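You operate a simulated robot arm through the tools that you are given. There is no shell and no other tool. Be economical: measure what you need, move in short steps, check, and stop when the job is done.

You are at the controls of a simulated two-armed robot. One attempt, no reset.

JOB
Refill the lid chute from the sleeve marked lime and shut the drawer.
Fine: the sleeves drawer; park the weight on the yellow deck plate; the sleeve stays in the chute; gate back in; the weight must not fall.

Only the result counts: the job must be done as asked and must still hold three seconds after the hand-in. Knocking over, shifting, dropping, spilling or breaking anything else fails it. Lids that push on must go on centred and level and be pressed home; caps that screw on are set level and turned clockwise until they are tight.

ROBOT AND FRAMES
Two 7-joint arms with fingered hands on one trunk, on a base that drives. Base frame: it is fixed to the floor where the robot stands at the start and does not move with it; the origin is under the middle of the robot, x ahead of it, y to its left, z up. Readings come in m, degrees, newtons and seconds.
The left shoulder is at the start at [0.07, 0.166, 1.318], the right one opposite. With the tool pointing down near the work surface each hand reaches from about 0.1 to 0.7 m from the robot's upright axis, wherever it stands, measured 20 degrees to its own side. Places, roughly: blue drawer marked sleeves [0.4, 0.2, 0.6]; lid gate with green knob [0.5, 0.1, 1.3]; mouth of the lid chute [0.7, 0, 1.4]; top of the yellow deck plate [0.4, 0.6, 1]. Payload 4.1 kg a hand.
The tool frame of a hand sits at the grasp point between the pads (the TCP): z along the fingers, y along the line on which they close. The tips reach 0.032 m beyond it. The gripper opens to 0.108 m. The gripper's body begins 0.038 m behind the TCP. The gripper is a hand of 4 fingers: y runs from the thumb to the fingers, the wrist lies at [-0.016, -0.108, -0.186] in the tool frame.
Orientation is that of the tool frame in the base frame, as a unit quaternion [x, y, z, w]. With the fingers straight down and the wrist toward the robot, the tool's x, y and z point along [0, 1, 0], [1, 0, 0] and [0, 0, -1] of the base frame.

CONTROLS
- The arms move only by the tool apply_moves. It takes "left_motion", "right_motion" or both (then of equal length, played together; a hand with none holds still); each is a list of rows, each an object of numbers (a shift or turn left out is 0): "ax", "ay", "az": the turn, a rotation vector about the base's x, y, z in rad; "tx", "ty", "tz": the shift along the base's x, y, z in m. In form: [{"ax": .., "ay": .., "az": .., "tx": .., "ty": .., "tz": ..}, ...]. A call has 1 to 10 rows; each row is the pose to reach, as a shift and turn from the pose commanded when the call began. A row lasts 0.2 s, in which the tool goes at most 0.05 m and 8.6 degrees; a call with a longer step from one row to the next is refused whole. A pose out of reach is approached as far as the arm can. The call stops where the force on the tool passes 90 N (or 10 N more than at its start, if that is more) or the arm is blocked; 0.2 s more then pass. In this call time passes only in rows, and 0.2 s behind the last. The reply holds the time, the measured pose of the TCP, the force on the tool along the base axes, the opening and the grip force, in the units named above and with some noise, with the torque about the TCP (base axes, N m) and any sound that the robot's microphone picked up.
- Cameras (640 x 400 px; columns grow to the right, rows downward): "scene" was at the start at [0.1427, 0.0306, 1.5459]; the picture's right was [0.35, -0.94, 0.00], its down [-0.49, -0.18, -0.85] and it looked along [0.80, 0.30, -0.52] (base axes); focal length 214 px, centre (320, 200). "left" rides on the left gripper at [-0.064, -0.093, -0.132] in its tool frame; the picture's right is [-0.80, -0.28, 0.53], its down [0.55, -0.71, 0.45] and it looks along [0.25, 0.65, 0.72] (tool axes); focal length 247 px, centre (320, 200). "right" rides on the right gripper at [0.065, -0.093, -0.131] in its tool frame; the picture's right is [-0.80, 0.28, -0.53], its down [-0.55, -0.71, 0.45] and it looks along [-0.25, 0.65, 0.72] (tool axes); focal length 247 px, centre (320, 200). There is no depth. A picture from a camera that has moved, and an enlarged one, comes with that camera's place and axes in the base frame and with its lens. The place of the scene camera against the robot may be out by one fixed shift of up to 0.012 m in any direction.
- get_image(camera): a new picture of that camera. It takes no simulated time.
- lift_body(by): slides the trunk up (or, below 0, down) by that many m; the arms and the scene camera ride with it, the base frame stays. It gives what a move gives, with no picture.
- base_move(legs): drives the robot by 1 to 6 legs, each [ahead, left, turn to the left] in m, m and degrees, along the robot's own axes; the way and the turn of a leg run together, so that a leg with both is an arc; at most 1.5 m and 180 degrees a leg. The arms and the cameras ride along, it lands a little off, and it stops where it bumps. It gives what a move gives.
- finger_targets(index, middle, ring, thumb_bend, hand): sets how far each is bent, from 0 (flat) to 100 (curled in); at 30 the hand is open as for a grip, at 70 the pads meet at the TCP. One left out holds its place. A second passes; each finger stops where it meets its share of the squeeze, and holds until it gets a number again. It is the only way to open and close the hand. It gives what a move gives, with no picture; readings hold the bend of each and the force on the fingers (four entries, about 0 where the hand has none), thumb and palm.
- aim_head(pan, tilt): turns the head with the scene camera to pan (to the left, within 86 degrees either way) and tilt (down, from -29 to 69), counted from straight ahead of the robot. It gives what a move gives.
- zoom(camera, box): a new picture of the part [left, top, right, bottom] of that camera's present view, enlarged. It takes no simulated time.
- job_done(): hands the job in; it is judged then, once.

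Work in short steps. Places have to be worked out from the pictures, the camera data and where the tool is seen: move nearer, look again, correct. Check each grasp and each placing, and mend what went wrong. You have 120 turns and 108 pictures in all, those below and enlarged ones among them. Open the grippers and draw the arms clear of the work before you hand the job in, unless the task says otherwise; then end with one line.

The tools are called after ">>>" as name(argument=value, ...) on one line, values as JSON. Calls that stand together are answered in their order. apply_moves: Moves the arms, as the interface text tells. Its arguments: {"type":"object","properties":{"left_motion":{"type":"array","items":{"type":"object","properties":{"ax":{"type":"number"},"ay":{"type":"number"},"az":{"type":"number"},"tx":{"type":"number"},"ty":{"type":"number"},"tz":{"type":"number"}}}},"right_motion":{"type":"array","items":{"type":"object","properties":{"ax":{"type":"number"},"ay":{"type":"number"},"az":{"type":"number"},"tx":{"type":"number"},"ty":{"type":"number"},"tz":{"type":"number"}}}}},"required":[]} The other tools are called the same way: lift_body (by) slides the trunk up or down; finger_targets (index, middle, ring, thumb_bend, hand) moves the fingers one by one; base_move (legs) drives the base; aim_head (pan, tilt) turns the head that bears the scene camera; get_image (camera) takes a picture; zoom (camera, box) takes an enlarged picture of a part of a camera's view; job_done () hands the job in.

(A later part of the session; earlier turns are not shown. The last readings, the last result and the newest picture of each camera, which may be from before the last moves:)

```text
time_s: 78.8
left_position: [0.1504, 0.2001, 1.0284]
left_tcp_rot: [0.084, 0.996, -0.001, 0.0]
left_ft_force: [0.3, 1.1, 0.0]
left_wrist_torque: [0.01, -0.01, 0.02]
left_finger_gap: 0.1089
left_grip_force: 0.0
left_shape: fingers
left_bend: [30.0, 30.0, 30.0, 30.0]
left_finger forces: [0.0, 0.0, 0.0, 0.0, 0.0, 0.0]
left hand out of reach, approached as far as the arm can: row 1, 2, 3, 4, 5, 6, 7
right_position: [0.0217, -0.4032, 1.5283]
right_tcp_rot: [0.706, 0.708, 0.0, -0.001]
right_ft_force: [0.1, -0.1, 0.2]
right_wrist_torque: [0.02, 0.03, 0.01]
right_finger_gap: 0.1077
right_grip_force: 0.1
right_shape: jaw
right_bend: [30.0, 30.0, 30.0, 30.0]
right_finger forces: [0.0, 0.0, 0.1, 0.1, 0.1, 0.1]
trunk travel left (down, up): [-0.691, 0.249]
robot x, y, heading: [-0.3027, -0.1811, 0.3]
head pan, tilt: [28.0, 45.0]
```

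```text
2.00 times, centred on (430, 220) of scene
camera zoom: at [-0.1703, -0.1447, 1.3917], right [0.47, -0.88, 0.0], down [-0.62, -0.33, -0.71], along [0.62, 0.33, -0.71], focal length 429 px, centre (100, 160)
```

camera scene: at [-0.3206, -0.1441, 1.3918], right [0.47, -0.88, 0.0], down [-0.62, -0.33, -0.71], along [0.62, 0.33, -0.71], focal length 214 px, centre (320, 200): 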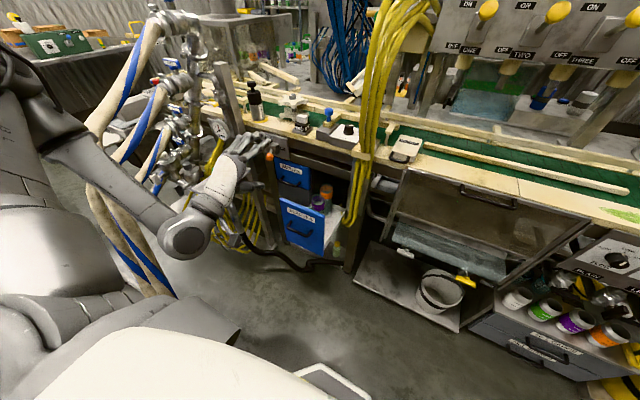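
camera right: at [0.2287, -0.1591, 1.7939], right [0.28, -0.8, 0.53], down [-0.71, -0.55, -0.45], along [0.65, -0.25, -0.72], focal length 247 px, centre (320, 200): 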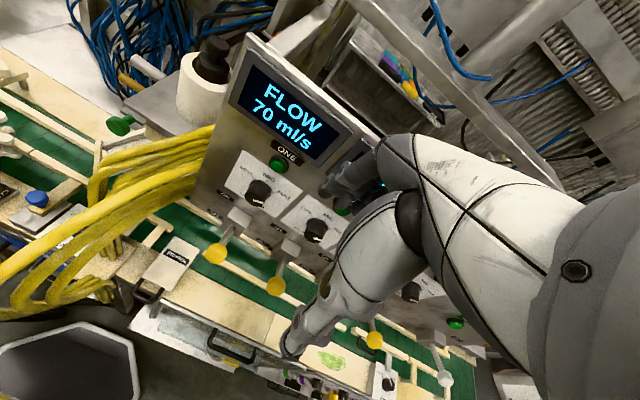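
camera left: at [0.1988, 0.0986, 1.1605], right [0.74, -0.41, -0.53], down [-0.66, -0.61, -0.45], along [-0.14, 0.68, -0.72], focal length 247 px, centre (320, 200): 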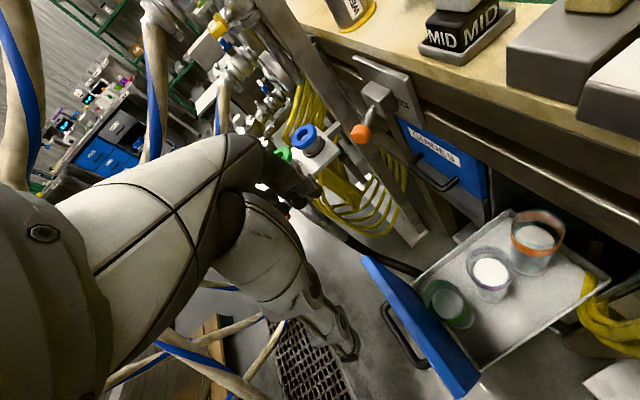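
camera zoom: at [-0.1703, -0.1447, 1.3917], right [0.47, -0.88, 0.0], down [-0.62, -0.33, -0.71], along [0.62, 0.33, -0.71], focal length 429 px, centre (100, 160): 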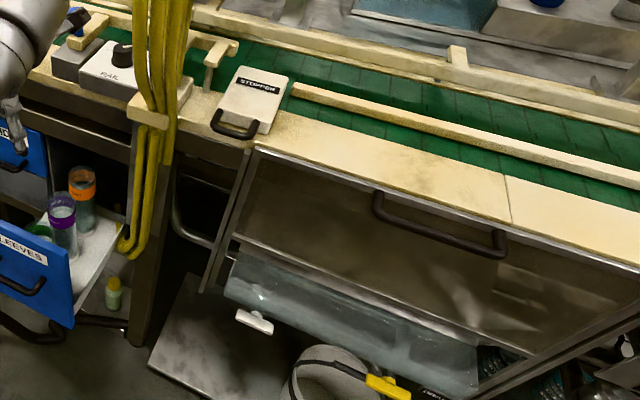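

Green is the front sleeve, with free space around it. I move the hand over it at (0.185, 0.181, 0.85).

>>> apply_moves(left_motion=[{"tx": 0.012, "ty": -0.006, "tz": -0.04}, {"tx": 0.025, "ty": -0.012, "tz": -0.08}, {"tx": 0.035, "ty": -0.019, "tz": -0.12}, {"tx": 0.035, "ty": -0.019, "tz": -0.155}, {"tx": 0.035, "ty": -0.019, "tz": -0.18}])

>>> get_image(camera="left")

```text
time_s: 80.0
left_position: [0.1512, 0.2188, 0.9068]
left_tcp_rot: [0.085, 0.996, -0.003, 0.001]
left_ft_force: [0.2, 0.3, -0.8]
left_wrist_torque: [-0.01, -0.02, -0.01]
left_finger_gap: 0.1086
left_grip_force: 0.0
left_shape: fingers
left_bend: [30.0, 30.0, 30.0, 30.0]
left_finger forces: [0.0, 0.0, 0.0, 0.0, 0.0, 0.0]
left hand out of reach, approached as far as the arm can: row 3, 4, 5
right_position: [0.0205, -0.4007, 1.5282]
right_tcp_rot: [0.706, 0.708, 0.0, 0.0]
right_ft_force: [-0.3, -0.5, 0.8]
right_wrist_torque: [0.01, -0.01, -0.02]
right_finger_gap: 0.1077
right_grip_force: 0.1
right_shape: jaw
right_bend: [30.0, 30.0, 30.0, 30.0]
right_finger forces: [0.1, 0.1, 0.0, 0.0, 0.0, 0.1]
trunk travel left (down, up): [-0.691, 0.249]
robot x, y, heading: [-0.3036, -0.1781, 0.2]
head pan, tilt: [28.0, 45.0]
```

```text
25 pictures are left
camera left: at [0.1986, 0.1188, 1.0393], right [0.74, -0.42, -0.53], down [-0.66, -0.61, -0.44], along [-0.14, 0.68, -0.72], focal length 247 px, centre (320, 200)
```

left: 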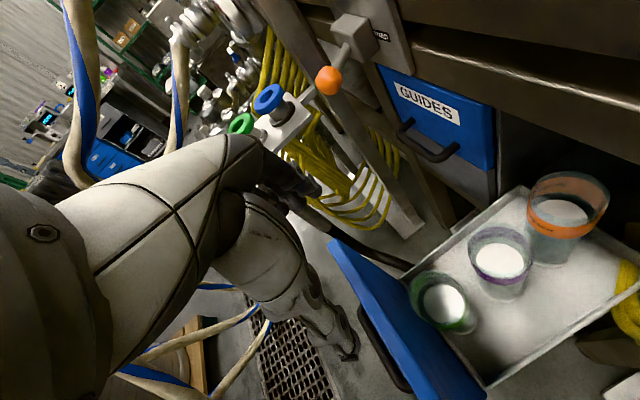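

The arm is at its low limit here; green is confirmed at (0.187, 0.18, 0.73). I raise the hand 0.2, then lower the trunk 0.25 for a better arm posture.

>>> apply_moves(left_motion=[{"tz": 0.04}, {"tz": 0.08}, {"tz": 0.12}, {"tz": 0.16}, {"tz": 0.21}])

>>> lift_body(by=-0.2)

>>> get_image(camera="left")

```text
time_s: 81.2
left_position: [0.1517, 0.2188, 1.1195]
left_tcp_rot: [0.085, 0.996, -0.001, 0.001]
left_ft_force: [0.4, -0.3, 0.0]
left_wrist_torque: [0.0, -0.02, 0.02]
left_finger_gap: 0.1085
left_grip_force: 0.1
left_shape: fingers
left_bend: [30.0, 30.0, 30.0, 30.0]
left_finger forces: [0.1, 0.1, 0.0, 0.0, 0.0, 0.0]
right_position: [0.0185, -0.4033, 1.528]
right_tcp_rot: [0.706, 0.708, 0.002, -0.001]
right_ft_force: [-0.6, 0.1, -0.1]
right_wrist_torque: [-0.02, 0.0, 0.02]
right_finger_gap: 0.1077
right_grip_force: 0.1
right_shape: jaw
right_bend: [30.0, 30.0, 30.0, 30.0]
right_finger forces: [0.1, 0.0, 0.0, 0.0, 0.0, 0.1]
trunk travel left (down, up): [-0.691, 0.249]
robot x, y, heading: [-0.3004, -0.1819, 0.5]
head pan, tilt: [28.0, 45.0]
```

```text
time_s: 83.3
left_position: [0.1524, 0.2178, 0.9185]
left_tcp_rot: [0.085, 0.996, -0.002, 0.0]
left_ft_force: [0.9, -0.8, -0.5]
left_wrist_torque: [0.0, 0.03, -0.02]
left_finger_gap: 0.1087
left_grip_force: 0.0
left_shape: fingers
left_bend: [30.0, 30.0, 30.0, 30.0]
left_finger forces: [0.0, 0.0, 0.1, 0.1, 0.0, 0.0]
right_position: [0.0196, -0.4023, 1.328]
right_tcp_rot: [0.706, 0.708, 0.0, 0.0]
right_ft_force: [-0.8, 0.3, -0.2]
right_wrist_torque: [0.02, -0.01, 0.02]
right_finger_gap: 0.1077
right_grip_force: 0.0
right_shape: jaw
right_bend: [30.0, 30.0, 30.0, 30.0]
right_finger forces: [0.1, 0.0, 0.1, 0.0, 0.0, 0.0]
trunk travel left (down, up): [-0.491, 0.449]
robot x, y, heading: [-0.3038, -0.1844, 0.4]
head pan, tilt: [28.0, 45.0]
```

```text
24 pictures are left
camera left: at [0.2007, 0.1168, 1.0506], right [0.74, -0.42, -0.53], down [-0.66, -0.6, -0.45], along [-0.14, 0.68, -0.72], focal length 247 px, centre (320, 200)
```

left: 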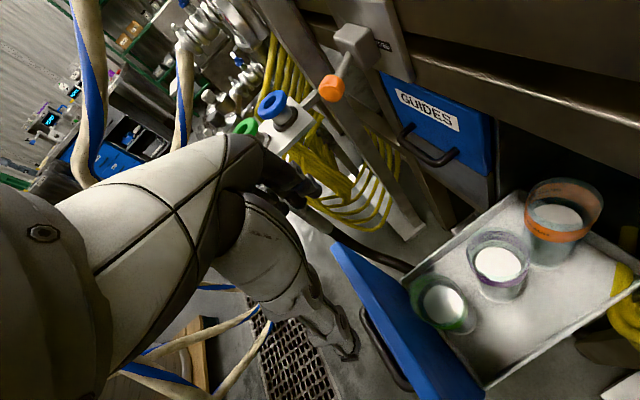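

Now move to (0.187, 0.18, 0.80) above the green sleeve.

>>> apply_moves(left_motion=[{"tx": 0.02, "ty": -0.02}, {"tx": 0.035, "ty": -0.038, "tz": -0.02}, {"tx": 0.035, "ty": -0.038, "tz": -0.06}, {"tx": 0.035, "ty": -0.038, "tz": -0.09}, {"tx": 0.035, "ty": -0.038, "tz": -0.115}])

>>> get_image(camera="left")

```text
time_s: 84.5
left_position: [0.1895, 0.1812, 0.8018]
left_tcp_rot: [0.085, 0.996, -0.002, 0.0]
left_ft_force: [-0.6, 0.0, -0.1]
left_wrist_torque: [-0.05, 0.01, 0.0]
left_finger_gap: 0.1087
left_grip_force: 0.1
left_shape: fingers
left_bend: [30.0, 30.0, 30.0, 30.0]
left_finger forces: [0.0, 0.1, 0.1, 0.0, 0.0, 0.0]
right_position: [0.0214, -0.4019, 1.3271]
right_tcp_rot: [0.706, 0.708, 0.001, 0.001]
right_ft_force: [-0.3, 0.2, 0.3]
right_wrist_torque: [-0.03, 0.01, 0.03]
right_finger_gap: 0.1077
right_grip_force: 0.1
right_shape: jaw
right_bend: [30.0, 30.0, 30.0, 30.0]
right_finger forces: [0.0, 0.0, 0.0, 0.0, 0.1, 0.1]
trunk travel left (down, up): [-0.491, 0.449]
robot x, y, heading: [-0.2997, -0.1836, 0.0]
head pan, tilt: [28.0, 45.0]
```

```text
23 pictures are left
camera left: at [0.2376, 0.0794, 0.9343], right [0.74, -0.42, -0.53], down [-0.66, -0.61, -0.44], along [-0.14, 0.68, -0.72], focal length 247 px, centre (320, 200)
```

left: 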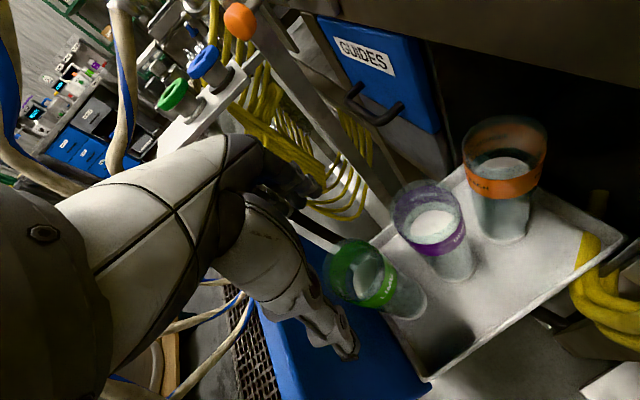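

Aligned within a few mm. I descend 9 cm so the fingers straddle the rim.

>>> apply_moves(left_motion=[{"tx": 0.001, "ty": -0.003, "tz": -0.03}, {"tx": 0.001, "ty": -0.003, "tz": -0.055}, {"tx": 0.001, "ty": -0.003, "tz": -0.075}, {"tx": 0.001, "ty": -0.003, "tz": -0.092}])

>>> get_image(camera="left")

```text
time_s: 85.5
left_position: [0.1753, 0.1964, 0.7365]
left_tcp_rot: [0.084, 0.996, -0.003, 0.0]
left_ft_force: [1.2, 0.4, -0.1]
left_wrist_torque: [0.02, 0.02, -0.01]
left_finger_gap: 0.1087
left_grip_force: 0.8
left_shape: fingers
left_bend: [30.0, 30.0, 30.0, 30.0]
left_finger forces: [0.1, 0.1, 0.9, 0.1, 0.0, 0.1]
left hand out of reach, approached as far as the arm can: row 2, 3, 4
right_position: [0.0212, -0.4025, 1.328]
right_tcp_rot: [0.706, 0.708, 0.0, -0.001]
right_ft_force: [0.1, 0.4, -0.1]
right_wrist_torque: [0.01, 0.03, 0.0]
right_finger_gap: 0.1076
right_grip_force: 0.1
right_shape: jaw
right_bend: [30.0, 30.0, 30.0, 30.0]
right_finger forces: [0.0, 0.0, 0.1, 0.0, 0.0, 0.0]
trunk travel left (down, up): [-0.491, 0.449]
robot x, y, heading: [-0.301, -0.1838, 0.2]
head pan, tilt: [28.0, 45.0]
```

```text
22 pictures are left
camera left: at [0.2225, 0.0955, 0.8699], right [0.74, -0.42, -0.53], down [-0.66, -0.6, -0.44], along [-0.14, 0.68, -0.72], focal length 247 px, centre (320, 200)
```

left: 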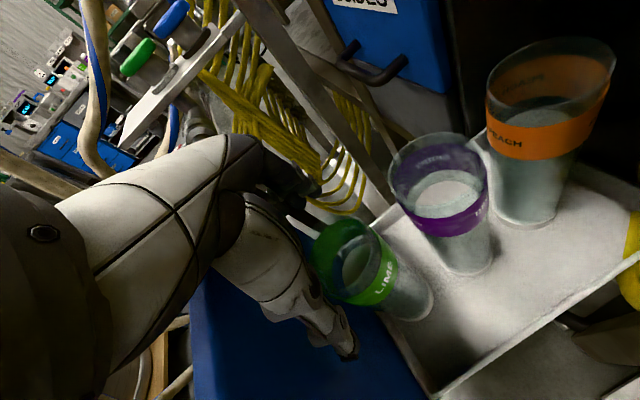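

The band reads LIME. The arm's low limit again shifted the hand, so I raise 8 cm, drop the trunk 0.2 and retry.

>>> apply_moves(left_motion=[{"tz": 0.03}, {"tz": 0.07, "tx": 0.005, "ty": -0.007}, {"tz": 0.11, "tx": 0.015, "ty": -0.018}, {"tz": 0.15, "tx": 0.015, "ty": -0.018}, {"tz": 0.19, "tx": 0.015, "ty": -0.018}, {"tz": 0.23, "tx": 0.015, "ty": -0.018}])

>>> lift_body(by=-0.18)

```text
time_s: 86.9
left_position: [0.1895, 0.1766, 0.9687]
left_tcp_rot: [0.084, 0.996, -0.001, -0.001]
left_ft_force: [0.2, -0.2, 0.3]
left_wrist_torque: [-0.02, 0.01, -0.03]
left_finger_gap: 0.1086
left_grip_force: 0.0
left_shape: fingers
left_bend: [30.0, 30.0, 30.0, 30.0]
left_finger forces: [0.0, 0.0, 0.0, 0.1, 0.1, 0.0]
right_position: [0.0199, -0.4034, 1.3291]
right_tcp_rot: [0.706, 0.708, 0.001, 0.0]
right_ft_force: [-0.4, 0.3, 0.2]
right_wrist_torque: [0.03, -0.03, -0.02]
right_finger_gap: 0.1079
right_grip_force: 0.2
right_shape: jaw
right_bend: [30.0, 30.0, 30.0, 30.0]
right_finger forces: [0.1, 0.1, 0.1, 0.1, 0.0, 0.0]
trunk travel left (down, up): [-0.491, 0.449]
robot x, y, heading: [-0.2999, -0.1799, 0.2]
head pan, tilt: [28.0, 45.0]
```

```text
time_s: 88.9
left_position: [0.1892, 0.1771, 0.7882]
left_tcp_rot: [0.085, 0.996, -0.002, -0.001]
left_ft_force: [-0.2, 0.2, -1.0]
left_wrist_torque: [0.0, 0.02, 0.0]
left_finger_gap: 0.1086
left_grip_force: 0.1
left_shape: fingers
left_bend: [30.0, 30.0, 30.0, 30.0]
left_finger forces: [0.0, 0.1, 0.1, 0.0, 0.0, 0.0]
right_position: [0.0201, -0.4024, 1.1489]
right_tcp_rot: [0.706, 0.709, 0.0, 0.0]
right_ft_force: [1.0, 0.7, 0.0]
right_wrist_torque: [-0.01, 0.02, 0.0]
right_finger_gap: 0.108
right_grip_force: 0.0
right_shape: jaw
right_bend: [30.0, 30.0, 30.0, 30.0]
right_finger forces: [0.0, 0.0, 0.0, 0.1, 0.0, 0.0]
trunk travel left (down, up): [-0.311, 0.629]
robot x, y, heading: [-0.2996, -0.1808, 0.3]
head pan, tilt: [28.0, 45.0]
```

At (0.189, 0.177, 0.788), right over it. Descend to 0.71 and check.

>>> apply_moves(left_motion=[{"tz": -0.025}, {"tz": -0.045}, {"tz": -0.065}, {"tz": -0.08}])

>>> get_image(camera="left")

```text
time_s: 89.9
left_position: [0.1892, 0.1766, 0.7083]
left_tcp_rot: [0.084, 0.996, -0.002, -0.001]
left_ft_force: [0.5, 0.5, 0.4]
left_wrist_torque: [0.02, 0.02, -0.02]
left_finger_gap: 0.1089
left_grip_force: 0.1
left_shape: fingers
left_bend: [30.0, 30.0, 30.0, 30.0]
left_finger forces: [0.1, 0.0, 0.0, 0.0, 0.0, 0.0]
right_position: [0.0201, -0.4022, 1.1483]
right_tcp_rot: [0.706, 0.709, 0.0, 0.0]
right_ft_force: [-0.5, -0.4, -0.2]
right_wrist_torque: [-0.03, 0.0, -0.01]
right_finger_gap: 0.1078
right_grip_force: 0.0
right_shape: jaw
right_bend: [30.0, 30.0, 30.0, 30.0]
right_finger forces: [0.0, 0.1, 0.0, 0.1, 0.1, 0.0]
trunk travel left (down, up): [-0.311, 0.629]
robot x, y, heading: [-0.2998, -0.1808, 0.2]
head pan, tilt: [28.0, 45.0]
```

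```text
21 pictures are left
camera left: at [0.2368, 0.0751, 0.8401], right [0.74, -0.42, -0.53], down [-0.66, -0.6, -0.45], along [-0.14, 0.68, -0.72], focal length 247 px, centre (320, 200)
```

left: 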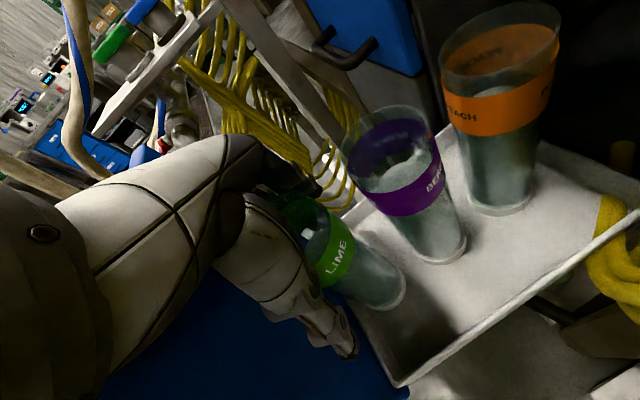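

The LIME sleeve stands between thumb and fingers, rim just above the TCP. I close.

>>> finger_targets(hand="left", index=70, middle=70, ring=70, thumb_bend=70)

>>> apply_moves(left_motion=[{"tz": 0.01}, {"tz": 0.025}, {"tz": 0.04}])

>>> get_image(camera="left")

```text
time_s: 90.9
left_position: [0.1879, 0.1777, 0.7079]
left_tcp_rot: [0.084, 0.996, -0.001, 0.0]
left_ft_force: [0.3, 0.3, 0.4]
left_wrist_torque: [0.08, -0.02, 0.03]
left_finger_gap: 0.0494
left_grip_force: 23.2
left_shape: fingers
left_bend: [58.0, 57.0, 61.0, 52.0]
left_finger forces: [7.0, 8.2, 7.2, 0.1, 23.2, 0.0]
right_position: [0.0201, -0.4031, 1.1474]
right_tcp_rot: [0.707, 0.707, 0.0, 0.001]
right_ft_force: [-0.7, 0.9, 0.2]
right_wrist_torque: [-0.02, -0.02, -0.03]
right_finger_gap: 0.1076
right_grip_force: 0.1
right_shape: jaw
right_bend: [30.0, 30.0, 30.0, 30.0]
right_finger forces: [0.0, 0.1, 0.0, 0.0, 0.1, 0.1]
trunk travel left (down, up): [-0.311, 0.629]
robot x, y, heading: [-0.3006, -0.1834, 0.3]
head pan, tilt: [28.0, 45.0]
```

```text
time_s: 91.7
left_position: [0.1894, 0.1767, 0.7466]
left_tcp_rot: [0.084, 0.996, -0.001, -0.001]
left_ft_force: [-0.4, -0.1, -1.8]
left_wrist_torque: [0.06, -0.02, -0.03]
left_finger_gap: 0.0492
left_grip_force: 22.8
left_shape: fingers
left_bend: [59.0, 57.0, 61.0, 52.0]
left_finger forces: [7.0, 8.1, 7.2, 0.1, 22.9, 0.1]
right_position: [0.0207, -0.4026, 1.1481]
right_tcp_rot: [0.706, 0.708, 0.001, -0.001]
right_ft_force: [-0.2, 0.5, 0.1]
right_wrist_torque: [0.04, 0.0, -0.04]
right_finger_gap: 0.108
right_grip_force: 0.1
right_shape: jaw
right_bend: [30.0, 30.0, 30.0, 30.0]
right_finger forces: [0.0, 0.0, 0.1, 0.1, 0.1, 0.0]
trunk travel left (down, up): [-0.311, 0.629]
robot x, y, heading: [-0.3007, -0.1836, 0.6]
head pan, tilt: [28.0, 45.0]
```

```text
20 pictures are left
camera left: at [0.2376, 0.0749, 0.8786], right [0.74, -0.42, -0.53], down [-0.66, -0.6, -0.45], along [-0.14, 0.68, -0.72], focal length 247 px, centre (320, 200)
```

left: 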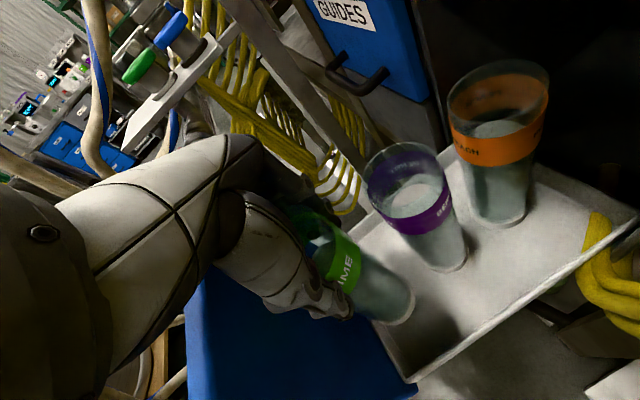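

Sleeve held (0.2 kg, Ø ≈ 50 mm, about 0.2 m long). I raise the trunk fully so it clears the drawer and deck.

>>> lift_body(by=0.4)

>>> lift_body(by=0.22)

>>> aim_head(pan=25, tilt=25)

>>> get_image(camera="scene")

```text
time_s: 95.6
left_position: [0.1898, 0.1774, 1.1465]
left_tcp_rot: [0.085, 0.996, -0.002, 0.0]
left_ft_force: [-0.3, 0.1, -1.0]
left_wrist_torque: [0.03, 0.0, -0.02]
left_finger_gap: 0.0493
left_grip_force: 22.6
left_shape: fingers
left_bend: [59.0, 57.0, 61.0, 52.0]
left_finger forces: [7.1, 8.1, 7.2, 0.0, 22.9, 0.0]
right_position: [0.0207, -0.4022, 1.5474]
right_tcp_rot: [0.706, 0.708, -0.001, 0.0]
right_ft_force: [-0.2, -1.0, 1.1]
right_wrist_torque: [0.0, -0.01, -0.01]
right_finger_gap: 0.1078
right_grip_force: 0.1
right_shape: jaw
right_bend: [30.0, 30.0, 30.0, 30.0]
right_finger forces: [0.0, 0.0, 0.1, 0.1, 0.0, 0.1]
trunk travel left (down, up): [-0.711, 0.229]
robot x, y, heading: [-0.3024, -0.1809, 0.4]
head pan, tilt: [28.0, 45.0]
```

```text
time_s: 97.9
left_position: [0.1904, 0.1775, 1.3657]
left_tcp_rot: [0.084, 0.996, -0.003, -0.001]
left_ft_force: [-1.1, 0.5, -0.9]
left_wrist_torque: [-0.01, -0.04, -0.02]
left_finger_gap: 0.0494
left_grip_force: 22.4
left_shape: fingers
left_bend: [59.0, 57.0, 61.0, 52.0]
left_finger forces: [7.1, 8.1, 7.3, 0.1, 22.9, 0.0]
right_position: [0.0211, -0.4014, 1.7683]
right_tcp_rot: [0.706, 0.708, 0.0, 0.0]
right_ft_force: [1.0, 0.2, 0.1]
right_wrist_torque: [-0.01, 0.05, -0.02]
right_finger_gap: 0.1079
right_grip_force: 0.0
right_shape: jaw
right_bend: [30.0, 30.0, 30.0, 30.0]
right_finger forces: [0.0, 0.0, 0.0, 0.0, 0.0, 0.1]
trunk travel left (down, up): [-0.931, 0.009]
robot x, y, heading: [-0.3015, -0.1842, 0.1]
head pan, tilt: [28.0, 45.0]
```

```text
time_s: 98.7
left_position: [0.1896, 0.1772, 1.3651]
left_tcp_rot: [0.085, 0.996, -0.002, 0.0]
left_ft_force: [-0.2, 0.3, -1.4]
left_wrist_torque: [0.03, 0.0, 0.03]
left_finger_gap: 0.0492
left_grip_force: 22.8
left_shape: fingers
left_bend: [59.0, 57.0, 61.0, 52.0]
left_finger forces: [7.1, 8.1, 7.4, 0.1, 23.0, 0.0]
right_position: [0.0201, -0.4035, 1.7679]
right_tcp_rot: [0.706, 0.708, 0.001, -0.001]
right_ft_force: [-0.5, 0.3, -0.2]
right_wrist_torque: [-0.01, 0.01, -0.01]
right_finger_gap: 0.1081
right_grip_force: 0.1
right_shape: jaw
right_bend: [30.0, 30.0, 30.0, 30.0]
right_finger forces: [0.0, 0.0, 0.0, 0.0, 0.0, 0.0]
trunk travel left (down, up): [-0.931, 0.009]
robot x, y, heading: [-0.3036, -0.1841, 0.3]
head pan, tilt: [25.0, 25.0]
```

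```text
19 pictures are left
camera scene: at [-0.1593, -0.1428, 1.6622], right [0.43, -0.9, 0.0], down [-0.38, -0.18, -0.91], along [0.82, 0.39, -0.42], focal length 214 px, centre (320, 200)
```

scene: 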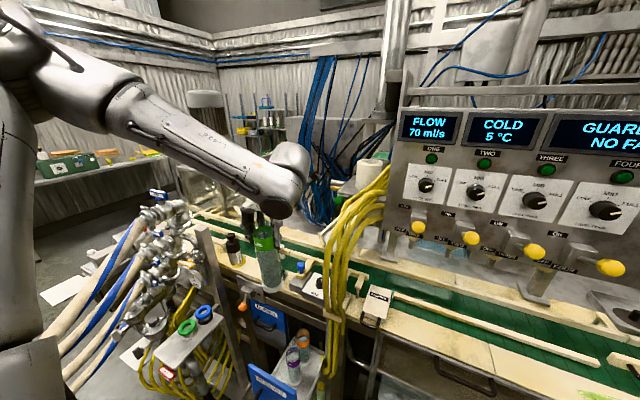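

Sleeve clear of everything. I raise the hand 0.2 m and yaw back to the default direction for the chute.

>>> apply_moves(left_motion=[{"tz": 0.03, "az": -0.14}, {"tz": 0.06, "az": -0.28}, {"tz": 0.09, "az": -0.42}, {"tz": 0.12, "az": -0.56}, {"tz": 0.15, "az": -0.7}, {"tz": 0.18, "az": -0.84}, {"tz": 0.21, "az": -0.98}, {"tz": 0.24, "az": -1.12}, {"tz": 0.27, "az": -1.26}, {"tz": 0.3, "az": -1.4}])

>>> base_move(legs=[[0.2, 0.1, 0]])

```text
time_s: 100.9
left_position: [0.1879, 0.1749, 1.666]
left_tcp_rot: [0.707, 0.707, -0.002, -0.001]
left_ft_force: [0.4, 0.0, -2.1]
left_wrist_torque: [0.0, -0.02, -0.01]
left_finger_gap: 0.049
left_grip_force: 23.0
left_shape: fingers
left_bend: [59.0, 57.0, 61.0, 52.0]
left_finger forces: [7.3, 8.0, 7.5, 0.0, 22.8, 0.0]
right_position: [0.0211, -0.4028, 1.7681]
right_tcp_rot: [0.705, 0.709, 0.0, 0.0]
right_ft_force: [0.1, 0.2, -0.5]
right_wrist_torque: [0.0, -0.03, -0.02]
right_finger_gap: 0.1077
right_grip_force: 0.1
right_shape: jaw
right_bend: [30.0, 30.0, 30.0, 30.0]
right_finger forces: [0.1, 0.0, 0.1, 0.0, 0.1, 0.0]
trunk travel left (down, up): [-0.931, 0.009]
robot x, y, heading: [-0.3016, -0.1832, 0.0]
head pan, tilt: [25.0, 25.0]
```

```text
time_s: 102.6
left_position: [0.3852, 0.2712, 1.6696]
left_tcp_rot: [0.707, 0.707, 0.0, -0.001]
left_ft_force: [-0.2, 0.2, -1.5]
left_wrist_torque: [-0.01, -0.03, 0.01]
left_finger_gap: 0.049
left_grip_force: 23.0
left_shape: fingers
left_bend: [59.0, 57.0, 61.0, 52.0]
left_finger forces: [7.3, 7.9, 7.5, 0.0, 22.8, 0.1]
right_position: [0.215, -0.3058, 1.7689]
right_tcp_rot: [0.707, 0.707, 0.003, 0.001]
right_ft_force: [-1.0, 0.5, 0.6]
right_wrist_torque: [0.05, -0.04, 0.02]
right_finger_gap: 0.108
right_grip_force: 0.0
right_shape: jaw
right_bend: [30.0, 30.0, 30.0, 30.0]
right_finger forces: [0.0, 0.0, 0.0, 0.1, 0.1, 0.0]
trunk travel left (down, up): [-0.931, 0.009]
robot x, y, heading: [-0.1042, -0.0782, 0.0]
head pan, tilt: [25.0, 25.0]
```

Base moved without bump. Move the sleeve near the chute, left of it: (0.63, 0.15, 1.67), then look.

>>> apply_moves(left_motion=[{"tx": 0.035, "ty": -0.015}, {"tx": 0.07, "ty": -0.03}, {"tx": 0.105, "ty": -0.045}, {"tx": 0.14, "ty": -0.06}, {"tx": 0.175, "ty": -0.08}, {"tx": 0.21, "ty": -0.1}, {"tx": 0.245, "ty": -0.12}])

>>> aim_head(pan=10, tilt=15)

>>> zoom(camera="scene", box=[200, 60, 400, 300])

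>>> get_image(camera="left")

```text
time_s: 104.2
left_position: [0.5658, 0.2054, 1.5918]
left_tcp_rot: [0.707, 0.707, -0.002, -0.001]
left_ft_force: [0.7, -0.6, 0.0]
left_wrist_torque: [-0.02, 0.01, 0.03]
left_finger_gap: 0.0491
left_grip_force: 22.9
left_shape: fingers
left_bend: [59.0, 58.0, 62.0, 52.0]
left_finger forces: [8.0, 7.6, 8.0, 0.1, 22.1, 0.0]
left hand out of reach, approached as far as the arm can: row 4, 5, 6, 7
right_position: [0.2241, -0.3027, 1.7671]
right_tcp_rot: [0.706, 0.708, -0.001, -0.001]
right_ft_force: [0.5, 0.3, -0.4]
right_wrist_torque: [0.0, 0.06, 0.01]
right_finger_gap: 0.1076
right_grip_force: 0.1
right_shape: jaw
right_bend: [30.0, 30.0, 30.0, 30.0]
right_finger forces: [0.0, 0.0, 0.0, 0.0, 0.0, 0.0]
trunk travel left (down, up): [-0.931, 0.009]
robot x, y, heading: [-0.1, -0.0821, 0.1]
head pan, tilt: [25.0, 25.0]
```

```text
time_s: 105.0
left_position: [0.5664, 0.2071, 1.5913]
left_tcp_rot: [0.707, 0.707, -0.002, -0.003]
left_ft_force: [-0.2, -0.8, -2.4]
left_wrist_torque: [-0.01, 0.01, 0.01]
left_finger_gap: 0.0491
left_grip_force: 22.7
left_shape: fingers
left_bend: [59.0, 58.0, 62.0, 52.0]
left_finger forces: [8.0, 7.6, 8.1, 0.0, 22.0, 0.1]
right_position: [0.2254, -0.3027, 1.7675]
right_tcp_rot: [0.707, 0.708, 0.0, -0.001]
right_ft_force: [0.7, 0.4, 0.4]
right_wrist_torque: [0.0, 0.02, 0.02]
right_finger_gap: 0.1077
right_grip_force: 0.1
right_shape: jaw
right_bend: [30.0, 30.0, 30.0, 30.0]
right_finger forces: [0.1, 0.0, 0.0, 0.0, 0.0, 0.0]
trunk travel left (down, up): [-0.931, 0.009]
robot x, y, heading: [-0.1017, -0.0774, 0.1]
head pan, tilt: [10.0, 15.0]
```

```text
1.67 times, centred on (300, 180) of scene
camera zoom: at [0.0542, -0.0653, 1.678], right [0.18, -0.98, 0.0], down [-0.26, -0.05, -0.96], along [0.95, 0.17, -0.26], focal length 358 px, centre (353, 233)
```

zoom: 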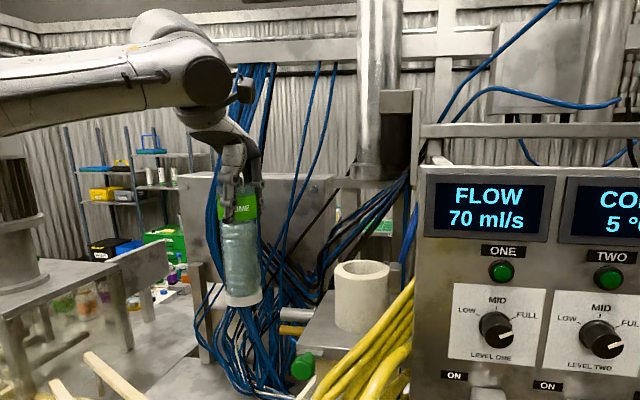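

```text
17 pictures are left
camera left: at [0.4747, 0.1415, 1.7239], right [-0.29, -0.8, -0.53], down [-0.71, 0.55, -0.44], along [0.64, 0.25, -0.72], focal length 247 px, centre (320, 200)
```

left: 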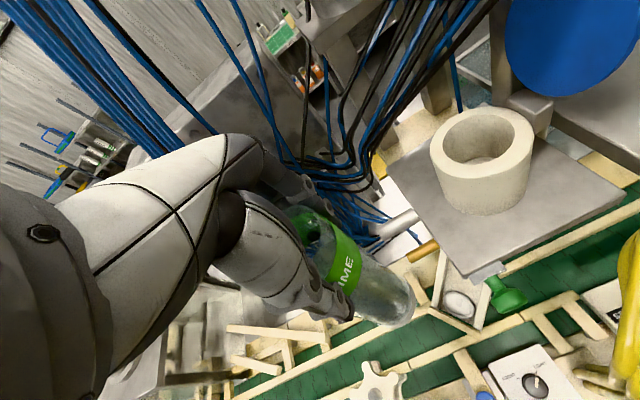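

Out of reach by about 10 cm. I pull the hand back 8 cm and then drive the base 8 cm forward, 3 cm left (drawer passes above the low base; a bump would stop it).

>>> apply_moves(left_motion=[{"tx": -0.03, "tz": 0.02}, {"tx": -0.06, "tz": 0.05}, {"tx": -0.08, "tz": 0.075}])

>>> base_move(legs=[[0.08, 0.03, 0]])

```text
time_s: 105.8
left_position: [0.4815, 0.2044, 1.6658]
left_tcp_rot: [0.707, 0.707, -0.002, -0.001]
left_ft_force: [0.1, -0.3, -1.5]
left_wrist_torque: [-0.03, 0.02, -0.01]
left_finger_gap: 0.0492
left_grip_force: 23.3
left_shape: fingers
left_bend: [59.0, 58.0, 62.0, 52.0]
left_finger forces: [7.9, 7.5, 8.1, 0.0, 22.0, 0.0]
right_position: [0.2213, -0.3042, 1.7686]
right_tcp_rot: [0.706, 0.708, 0.0, 0.0]
right_ft_force: [-0.2, -0.1, 0.2]
right_wrist_torque: [-0.04, -0.02, -0.01]
right_finger_gap: 0.1079
right_grip_force: 0.1
right_shape: jaw
right_bend: [30.0, 30.0, 30.0, 30.0]
right_finger forces: [0.1, 0.0, 0.0, 0.0, 0.1, 0.1]
trunk travel left (down, up): [-0.931, 0.009]
robot x, y, heading: [-0.0978, -0.081, 0.0]
head pan, tilt: [10.0, 15.0]
```

```text
time_s: 106.9
left_position: [0.5458, 0.2307, 1.6723]
left_tcp_rot: [0.707, 0.707, 0.003, 0.001]
left_ft_force: [-2.2, -0.7, -1.6]
left_wrist_torque: [0.03, -0.08, 0.01]
left_finger_gap: 0.049
left_grip_force: 22.4
left_shape: fingers
left_bend: [59.0, 58.0, 62.0, 52.0]
left_finger forces: [7.8, 7.5, 8.1, 0.0, 21.9, 0.0]
right_position: [0.2853, -0.2792, 1.7708]
right_tcp_rot: [0.706, 0.708, 0.006, 0.003]
right_ft_force: [-0.4, 0.3, -0.2]
right_wrist_torque: [0.05, -0.1, 0.01]
right_finger_gap: 0.1077
right_grip_force: 0.0
right_shape: jaw
right_bend: [30.0, 30.0, 30.0, 30.0]
right_finger forces: [0.0, 0.0, 0.1, 0.0, 0.0, 0.0]
trunk travel left (down, up): [-0.931, 0.009]
robot x, y, heading: [-0.0206, -0.055, 0.4]
head pan, tilt: [10.0, 15.0]
```

Base is at (−0.02, −0.055). I bring the sleeve over the tube mouth at (0.65, 0.029) at height 1.672 (sleeve bottom ~4 cm above the rim).

>>> apply_moves(left_motion=[{"tx": 0.02, "ty": -0.035}, {"tx": 0.04, "ty": -0.07}, {"tx": 0.06, "ty": -0.105}, {"tx": 0.08, "ty": -0.14}, {"tx": 0.095, "ty": -0.175}, {"tx": 0.104, "ty": -0.202}])

>>> zoom(camera="scene", box=[240, 60, 420, 300])

>>> get_image(camera="left")

```text
time_s: 108.3
left_position: [0.5744, 0.1753, 1.6294]
left_tcp_rot: [0.706, 0.708, 0.0, 0.0]
left_ft_force: [-0.2, -0.9, -2.2]
left_wrist_torque: [0.0, 0.0, -0.01]
left_finger_gap: 0.0492
left_grip_force: 21.8
left_shape: fingers
left_bend: [59.0, 58.0, 62.0, 52.0]
left_finger forces: [7.8, 7.2, 8.0, 0.0, 21.4, 0.1]
left hand out of reach, approached as far as the arm can: row 2, 3, 4, 5, 6
right_position: [0.2955, -0.2741, 1.7686]
right_tcp_rot: [0.706, 0.708, 0.003, 0.001]
right_ft_force: [-0.2, -0.2, -0.1]
right_wrist_torque: [0.02, -0.01, 0.02]
right_finger_gap: 0.1076
right_grip_force: 0.1
right_shape: jaw
right_bend: [30.0, 30.0, 30.0, 30.0]
right_finger forces: [0.2, 0.0, 0.1, 0.1, 0.0, 0.0]
trunk travel left (down, up): [-0.931, 0.009]
robot x, y, heading: [-0.0241, -0.0538, 0.1]
head pan, tilt: [10.0, 15.0]
```

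```text
1.67 times, centred on (330, 180) of scene
camera zoom: at [0.1253, -0.0369, 1.6789], right [0.18, -0.98, 0.0], down [-0.25, -0.05, -0.97], along [0.95, 0.17, -0.26], focal length 358 px, centre (303, 233)
```

zoom: 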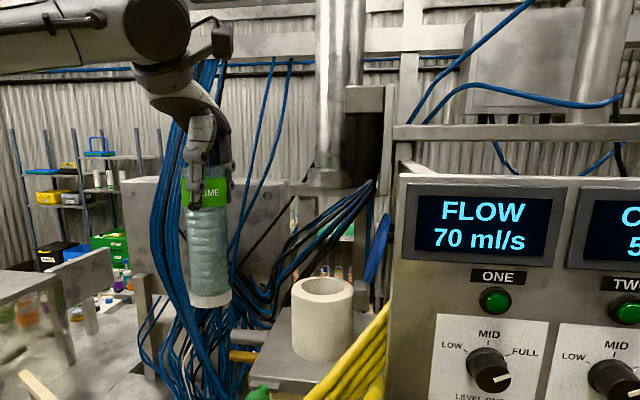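

```text
15 pictures are left
camera left: at [0.4827, 0.1096, 1.762], right [-0.28, -0.8, -0.53], down [-0.71, 0.55, -0.45], along [0.65, 0.25, -0.72], focal length 247 px, centre (320, 200)
```

left: 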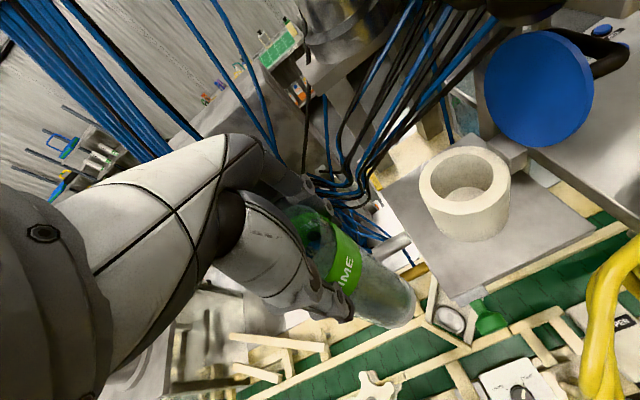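

The arm seems stuck in a posture limit rather than true reach. I pull back toward the body, go right, and will approach the tube from the front.

>>> apply_moves(left_motion=[{"tx": -0.03, "tz": 0.02}, {"tx": -0.06, "tz": 0.04, "ty": -0.01}, {"tx": -0.09, "tz": 0.055, "ty": -0.03}, {"tx": -0.1, "tz": 0.06, "ty": -0.065}, {"tx": -0.1, "tz": 0.06, "ty": -0.1}, {"tx": -0.09, "tz": 0.06, "ty": -0.13}, {"tx": -0.06, "tz": 0.06, "ty": -0.145}, {"tx": -0.02, "tz": 0.055, "ty": -0.146}, {"tx": 0.02, "tz": 0.055, "ty": -0.146}, {"tx": 0.05, "tz": 0.055, "ty": -0.146}])

```text
time_s: 110.5
left_position: [0.5303, 0.1554, 1.6745]
left_tcp_rot: [0.706, 0.709, -0.004, 0.0]
left_ft_force: [0.2, 0.5, -1.7]
left_wrist_torque: [-0.04, 0.0, 0.02]
left_finger_gap: 0.0492
left_grip_force: 22.7
left_shape: fingers
left_bend: [60.0, 58.0, 62.0, 52.0]
left_finger forces: [8.4, 7.4, 7.8, 0.1, 21.4, 0.0]
left hand out of reach, approached as far as the arm can: row 4, 5, 6, 7, 8, 9, 10
right_position: [0.3037, -0.2709, 1.7683]
right_tcp_rot: [0.706, 0.708, -0.001, -0.001]
right_ft_force: [0.4, 0.0, 0.3]
right_wrist_torque: [0.02, 0.05, 0.0]
right_finger_gap: 0.1076
right_grip_force: 0.0
right_shape: jaw
right_bend: [30.0, 30.0, 30.0, 30.0]
right_finger forces: [0.0, 0.0, 0.0, 0.1, 0.0, 0.0]
trunk travel left (down, up): [-0.931, 0.009]
robot x, y, heading: [-0.0197, -0.0559, 0.1]
head pan, tilt: [10.0, 15.0]
```

Same limit on y; likely the elbow swivel is in a bad branch from the earlier yaw. I repeat the path that worked before: go left to y≈0.35 with yaw −1, then sweep back in.

>>> apply_moves(left_motion=[{"tx": -0.01, "ty": 0.02, "az": -0.1}, {"tx": -0.02, "ty": 0.05, "az": -0.22}, {"tx": -0.03, "ty": 0.08, "az": -0.34}, {"tx": -0.04, "ty": 0.11, "az": -0.46}, {"tx": -0.04, "ty": 0.14, "az": -0.58}, {"tx": -0.04, "ty": 0.17, "az": -0.7}, {"tx": -0.04, "ty": 0.2, "az": -0.82}, {"tx": -0.04, "ty": 0.22, "az": -0.94}, {"tx": -0.04, "ty": 0.22, "az": -1.06}])

>>> apply_moves(left_motion=[{"ty": -0.035, "tx": 0.0, "az": 0.1}, {"ty": -0.07, "tx": 0.01, "az": 0.2}, {"ty": -0.105, "tx": 0.02, "az": 0.3}, {"ty": -0.14, "tx": 0.03, "az": 0.4}, {"ty": -0.175, "tx": 0.045, "az": 0.5}, {"ty": -0.21, "tx": 0.065, "az": 0.6}, {"ty": -0.245, "tx": 0.085, "az": 0.7}])

```text
time_s: 112.5
left_position: [0.4851, 0.3701, 1.6774]
left_tcp_rot: [0.968, 0.251, -0.001, -0.001]
left_ft_force: [-0.1, 0.4, -1.8]
left_wrist_torque: [-0.01, 0.03, 0.01]
left_finger_gap: 0.0492
left_grip_force: 22.1
left_shape: fingers
left_bend: [60.0, 58.0, 62.0, 52.0]
left_finger forces: [8.1, 7.3, 7.9, 0.1, 21.3, 0.1]
right_position: [0.3021, -0.2746, 1.7684]
right_tcp_rot: [0.706, 0.708, 0.001, 0.0]
right_ft_force: [0.5, -0.3, -0.1]
right_wrist_torque: [0.03, 0.02, 0.0]
right_finger_gap: 0.108
right_grip_force: 0.0
right_shape: jaw
right_bend: [30.0, 30.0, 30.0, 30.0]
right_finger forces: [0.0, 0.1, 0.0, 0.0, 0.0, 0.0]
trunk travel left (down, up): [-0.931, 0.009]
robot x, y, heading: [-0.023, -0.05, -0.0]
head pan, tilt: [10.0, 15.0]
```

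```text
time_s: 114.1
left_position: [0.5543, 0.1612, 1.6757]
left_tcp_rot: [0.849, 0.528, -0.002, 0.0]
left_ft_force: [-0.3, 0.1, -2.4]
left_wrist_torque: [-0.01, -0.02, 0.03]
left_finger_gap: 0.0493
left_grip_force: 21.9
left_shape: fingers
left_bend: [60.0, 58.0, 62.0, 52.0]
left_finger forces: [8.1, 7.0, 7.8, 0.1, 20.7, 0.1]
left hand out of reach, approached as far as the arm can: row 7
right_position: [0.3015, -0.2711, 1.7691]
right_tcp_rot: [0.706, 0.709, 0.0, 0.0]
right_ft_force: [0.1, -0.2, 0.4]
right_wrist_torque: [-0.01, 0.0, -0.02]
right_finger_gap: 0.108
right_grip_force: 0.1
right_shape: jaw
right_bend: [30.0, 30.0, 30.0, 30.0]
right_finger forces: [0.0, 0.1, 0.1, 0.1, 0.1, 0.0]
trunk travel left (down, up): [-0.931, 0.009]
robot x, y, heading: [-0.0267, -0.0514, 0.1]
head pan, tilt: [10.0, 15.0]
```

Elbow posture differs from the successful run, when the trunk was 0.1 m lower. I retreat left, lower the trunk 0.11 while raising the hand by the same, and retry.

>>> apply_moves(left_motion=[{"tx": -0.02, "ty": 0.03}, {"tx": -0.04, "ty": 0.07}, {"tx": -0.06, "ty": 0.11}, {"tx": -0.07, "ty": 0.15}, {"tx": -0.07, "ty": 0.19}])

>>> lift_body(by=-0.106)

>>> apply_moves(left_motion=[{"tz": 0.03}, {"tz": 0.06}, {"tz": 0.09}, {"tz": 0.105}])

>>> apply_moves(left_motion=[{"ty": -0.04, "az": 0.07}, {"ty": -0.08, "tx": 0.005, "az": 0.14}, {"ty": -0.12, "tx": 0.01, "az": 0.21}, {"ty": -0.16, "tx": 0.02, "az": 0.28}, {"ty": -0.2, "tx": 0.035, "az": 0.36}, {"ty": -0.235, "tx": 0.055, "az": 0.36}, {"ty": -0.26, "tx": 0.085, "az": 0.36}])

```text
time_s: 115.3
left_position: [0.4812, 0.3516, 1.6743]
left_tcp_rot: [0.85, 0.528, -0.002, 0.0]
left_ft_force: [-0.5, 0.8, -1.7]
left_wrist_torque: [-0.05, 0.01, 0.0]
left_finger_gap: 0.049
left_grip_force: 21.9
left_shape: fingers
left_bend: [60.0, 58.0, 62.0, 52.0]
left_finger forces: [8.1, 7.1, 8.2, 0.0, 20.5, 0.0]
right_position: [0.3007, -0.2728, 1.7697]
right_tcp_rot: [0.707, 0.708, 0.0, 0.0]
right_ft_force: [0.5, -0.7, 0.5]
right_wrist_torque: [0.0, 0.0, 0.0]
right_finger_gap: 0.1079
right_grip_force: 0.1
right_shape: jaw
right_bend: [30.0, 30.0, 30.0, 30.0]
right_finger forces: [0.1, 0.0, 0.0, 0.0, 0.1, 0.0]
trunk travel left (down, up): [-0.931, 0.009]
robot x, y, heading: [-0.0207, -0.0521, 0.3]
head pan, tilt: [10.0, 15.0]
```

```text
time_s: 116.7
left_position: [0.481, 0.351, 1.5692]
left_tcp_rot: [0.85, 0.527, -0.001, 0.0]
left_ft_force: [0.1, 0.2, -1.0]
left_wrist_torque: [-0.04, -0.03, -0.02]
left_finger_gap: 0.0489
left_grip_force: 21.5
left_shape: fingers
left_bend: [60.0, 58.0, 62.0, 52.0]
left_finger forces: [8.0, 7.2, 8.0, 0.0, 20.6, 0.0]
right_position: [0.2997, -0.2734, 1.6625]
right_tcp_rot: [0.706, 0.708, 0.002, 0.0]
right_ft_force: [-0.6, -0.5, 0.5]
right_wrist_torque: [0.03, -0.02, -0.01]
right_finger_gap: 0.1079
right_grip_force: 0.0
right_shape: jaw
right_bend: [30.0, 30.0, 30.0, 30.0]
right_finger forces: [0.0, 0.1, 0.1, 0.0, 0.0, 0.1]
trunk travel left (down, up): [-0.825, 0.115]
robot x, y, heading: [-0.0197, -0.0492, 0.3]
head pan, tilt: [10.0, 15.0]
```

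```text
time_s: 117.7
left_position: [0.481, 0.3495, 1.6742]
left_tcp_rot: [0.85, 0.527, -0.002, 0.0]
left_ft_force: [-0.5, 0.3, -2.1]
left_wrist_torque: [-0.04, -0.04, -0.01]
left_finger_gap: 0.0489
left_grip_force: 22.1
left_shape: fingers
left_bend: [60.0, 58.0, 62.0, 52.0]
left_finger forces: [8.0, 7.0, 8.1, 0.0, 20.4, 0.1]
right_position: [0.2998, -0.275, 1.6617]
right_tcp_rot: [0.706, 0.708, 0.001, 0.0]
right_ft_force: [-0.6, -0.8, -0.1]
right_wrist_torque: [0.03, 0.01, 0.01]
right_finger_gap: 0.1079
right_grip_force: 0.1
right_shape: jaw
right_bend: [30.0, 30.0, 30.0, 30.0]
right_finger forces: [0.0, 0.0, 0.0, 0.1, 0.0, 0.0]
trunk travel left (down, up): [-0.825, 0.115]
robot x, y, heading: [-0.0235, -0.0552, 0.3]
head pan, tilt: [10.0, 15.0]
```

```text
time_s: 119.3
left_position: [0.497, 0.2128, 1.6619]
left_tcp_rot: [0.741, 0.672, -0.002, -0.001]
left_ft_force: [0.0, 0.3, -3.1]
left_wrist_torque: [-0.03, 0.01, -0.04]
left_finger_gap: 0.0493
left_grip_force: 22.0
left_shape: fingers
left_bend: [60.0, 58.0, 62.0, 52.0]
left_finger forces: [7.9, 7.0, 8.3, 0.0, 20.5, 0.1]
left hand out of reach, approached as far as the arm can: row 4, 5, 6, 7
right_position: [0.3017, -0.274, 1.6625]
right_tcp_rot: [0.706, 0.708, 0.001, 0.0]
right_ft_force: [0.3, -0.1, -0.7]
right_wrist_torque: [0.01, 0.03, -0.01]
right_finger_gap: 0.1077
right_grip_force: 0.1
right_shape: jaw
right_bend: [30.0, 30.0, 30.0, 30.0]
right_finger forces: [0.1, 0.0, 0.0, 0.0, 0.0, 0.0]
trunk travel left (down, up): [-0.825, 0.115]
robot x, y, heading: [-0.0203, -0.0515, 0.0]
head pan, tilt: [10.0, 15.0]
```

Still limited. I look at the arm posture to understand which way the elbow sits.

>>> aim_head(pan=45, tilt=5)

>>> get_image(camera="scene")

```text
time_s: 120.3
left_position: [0.4953, 0.2108, 1.6619]
left_tcp_rot: [0.741, 0.671, -0.001, -0.001]
left_ft_force: [-0.3, -0.8, -1.8]
left_wrist_torque: [0.01, -0.01, -0.03]
left_finger_gap: 0.0489
left_grip_force: 21.5
left_shape: fingers
left_bend: [60.0, 58.0, 62.0, 52.0]
left_finger forces: [7.9, 7.1, 8.3, 0.0, 20.5, 0.1]
right_position: [0.2995, -0.2743, 1.663]
right_tcp_rot: [0.706, 0.708, 0.002, -0.001]
right_ft_force: [-1.0, 0.3, 0.0]
right_wrist_torque: [-0.01, -0.02, -0.03]
right_finger_gap: 0.1077
right_grip_force: 0.0
right_shape: jaw
right_bend: [30.0, 30.0, 30.0, 30.0]
right_finger forces: [0.0, 0.0, 0.1, 0.1, 0.0, 0.0]
trunk travel left (down, up): [-0.825, 0.115]
robot x, y, heading: [-0.0257, -0.0548, 0.2]
head pan, tilt: [45.0, 5.0]
```

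```text
14 pictures are left
camera scene: at [0.1015, 0.0113, 1.5887], right [0.71, -0.71, 0.0], down [-0.06, -0.06, -1.0], along [0.7, 0.71, -0.09], focal length 214 px, centre (320, 200)
```

scene: 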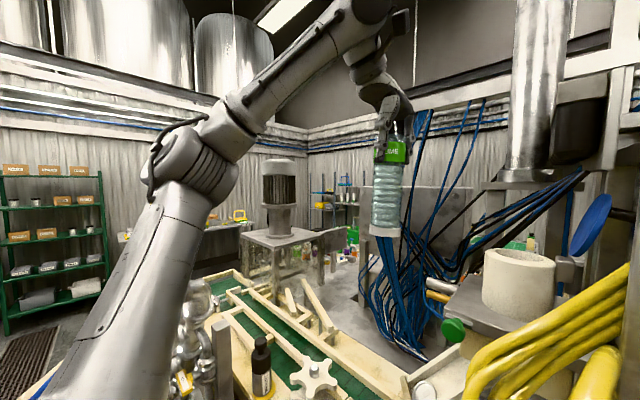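

The elbow has swung far out left. I raise the trunk back up (gives more reach), extend the arm forward at y≈0.25 to straighten the elbow, then sweep right.

>>> lift_body(by=0.11)

>>> apply_moves(left_motion=[{"tz": -0.03, "ty": 0.02}, {"tz": -0.06, "ty": 0.04, "tx": 0.01}, {"tz": -0.085, "ty": 0.055, "tx": 0.04}, {"tz": -0.09, "ty": 0.055, "tx": 0.08, "az": 0.03}, {"tz": -0.09, "ty": 0.055, "tx": 0.12, "az": 0.06}, {"tz": -0.09, "ty": 0.055, "tx": 0.15, "az": 0.1}])

>>> apply_moves(left_motion=[{"ty": -0.035}, {"ty": -0.07}, {"ty": -0.105}, {"ty": -0.14}])

```text
time_s: 121.7
left_position: [0.4955, 0.2114, 1.7723]
left_tcp_rot: [0.741, 0.671, -0.001, 0.001]
left_ft_force: [0.1, 0.1, -2.1]
left_wrist_torque: [0.03, -0.03, -0.04]
left_finger_gap: 0.0491
left_grip_force: 21.9
left_shape: fingers
left_bend: [60.0, 58.0, 62.0, 52.0]
left_finger forces: [7.9, 7.1, 8.4, 0.0, 20.4, 0.0]
right_position: [0.2997, -0.2748, 1.7723]
right_tcp_rot: [0.706, 0.708, 0.001, 0.001]
right_ft_force: [0.0, -0.1, -0.4]
right_wrist_torque: [0.0, 0.0, -0.01]
right_finger_gap: 0.1079
right_grip_force: 0.1
right_shape: jaw
right_bend: [30.0, 30.0, 30.0, 30.0]
right_finger forces: [0.0, 0.0, 0.0, 0.0, 0.1, 0.1]
trunk travel left (down, up): [-0.935, 0.005]
robot x, y, heading: [-0.0215, -0.0518, 0.5]
head pan, tilt: [45.0, 5.0]
```

```text
time_s: 123.1
left_position: [0.6156, 0.2748, 1.6772]
left_tcp_rot: [0.72, 0.694, -0.002, 0.0]
left_ft_force: [0.1, -0.3, -1.7]
left_wrist_torque: [-0.03, -0.02, 0.0]
left_finger_gap: 0.049
left_grip_force: 22.1
left_shape: fingers
left_bend: [60.0, 58.0, 63.0, 52.0]
left_finger forces: [8.2, 6.9, 8.1, 0.0, 20.3, 0.1]
left hand out of reach, approached as far as the arm can: row 5, 6
right_position: [0.3011, -0.2694, 1.7734]
right_tcp_rot: [0.705, 0.709, 0.001, 0.002]
right_ft_force: [-0.2, 0.4, 0.8]
right_wrist_torque: [-0.01, 0.0, -0.01]
right_finger_gap: 0.1077
right_grip_force: 0.1
right_shape: jaw
right_bend: [30.0, 30.0, 30.0, 30.0]
right_finger forces: [0.0, 0.0, 0.1, 0.0, 0.0, 0.0]
trunk travel left (down, up): [-0.935, 0.005]
robot x, y, heading: [-0.0213, -0.0525, 0.3]
head pan, tilt: [45.0, 5.0]
```

```text
time_s: 124.1
left_position: [0.5915, 0.2116, 1.6545]
left_tcp_rot: [0.707, 0.708, 0.0, -0.001]
left_ft_force: [0.8, -0.1, -1.7]
left_wrist_torque: [-0.04, -0.03, 0.02]
left_finger_gap: 0.049
left_grip_force: 22.0
left_shape: fingers
left_bend: [60.0, 58.0, 63.0, 52.0]
left_finger forces: [8.3, 6.9, 8.3, 0.0, 20.4, 0.1]
left hand out of reach, approached as far as the arm can: row 1, 2, 3, 4
right_position: [0.2991, -0.2753, 1.7735]
right_tcp_rot: [0.706, 0.709, 0.003, 0.001]
right_ft_force: [-0.1, 0.1, 0.0]
right_wrist_torque: [0.02, -0.02, -0.01]
right_finger_gap: 0.1078
right_grip_force: 0.0
right_shape: jaw
right_bend: [30.0, 30.0, 30.0, 30.0]
right_finger forces: [0.0, 0.0, 0.0, 0.0, 0.0, 0.0]
trunk travel left (down, up): [-0.935, 0.005]
robot x, y, heading: [-0.0227, -0.0521, 0.1]
head pan, tilt: [45.0, 5.0]
```

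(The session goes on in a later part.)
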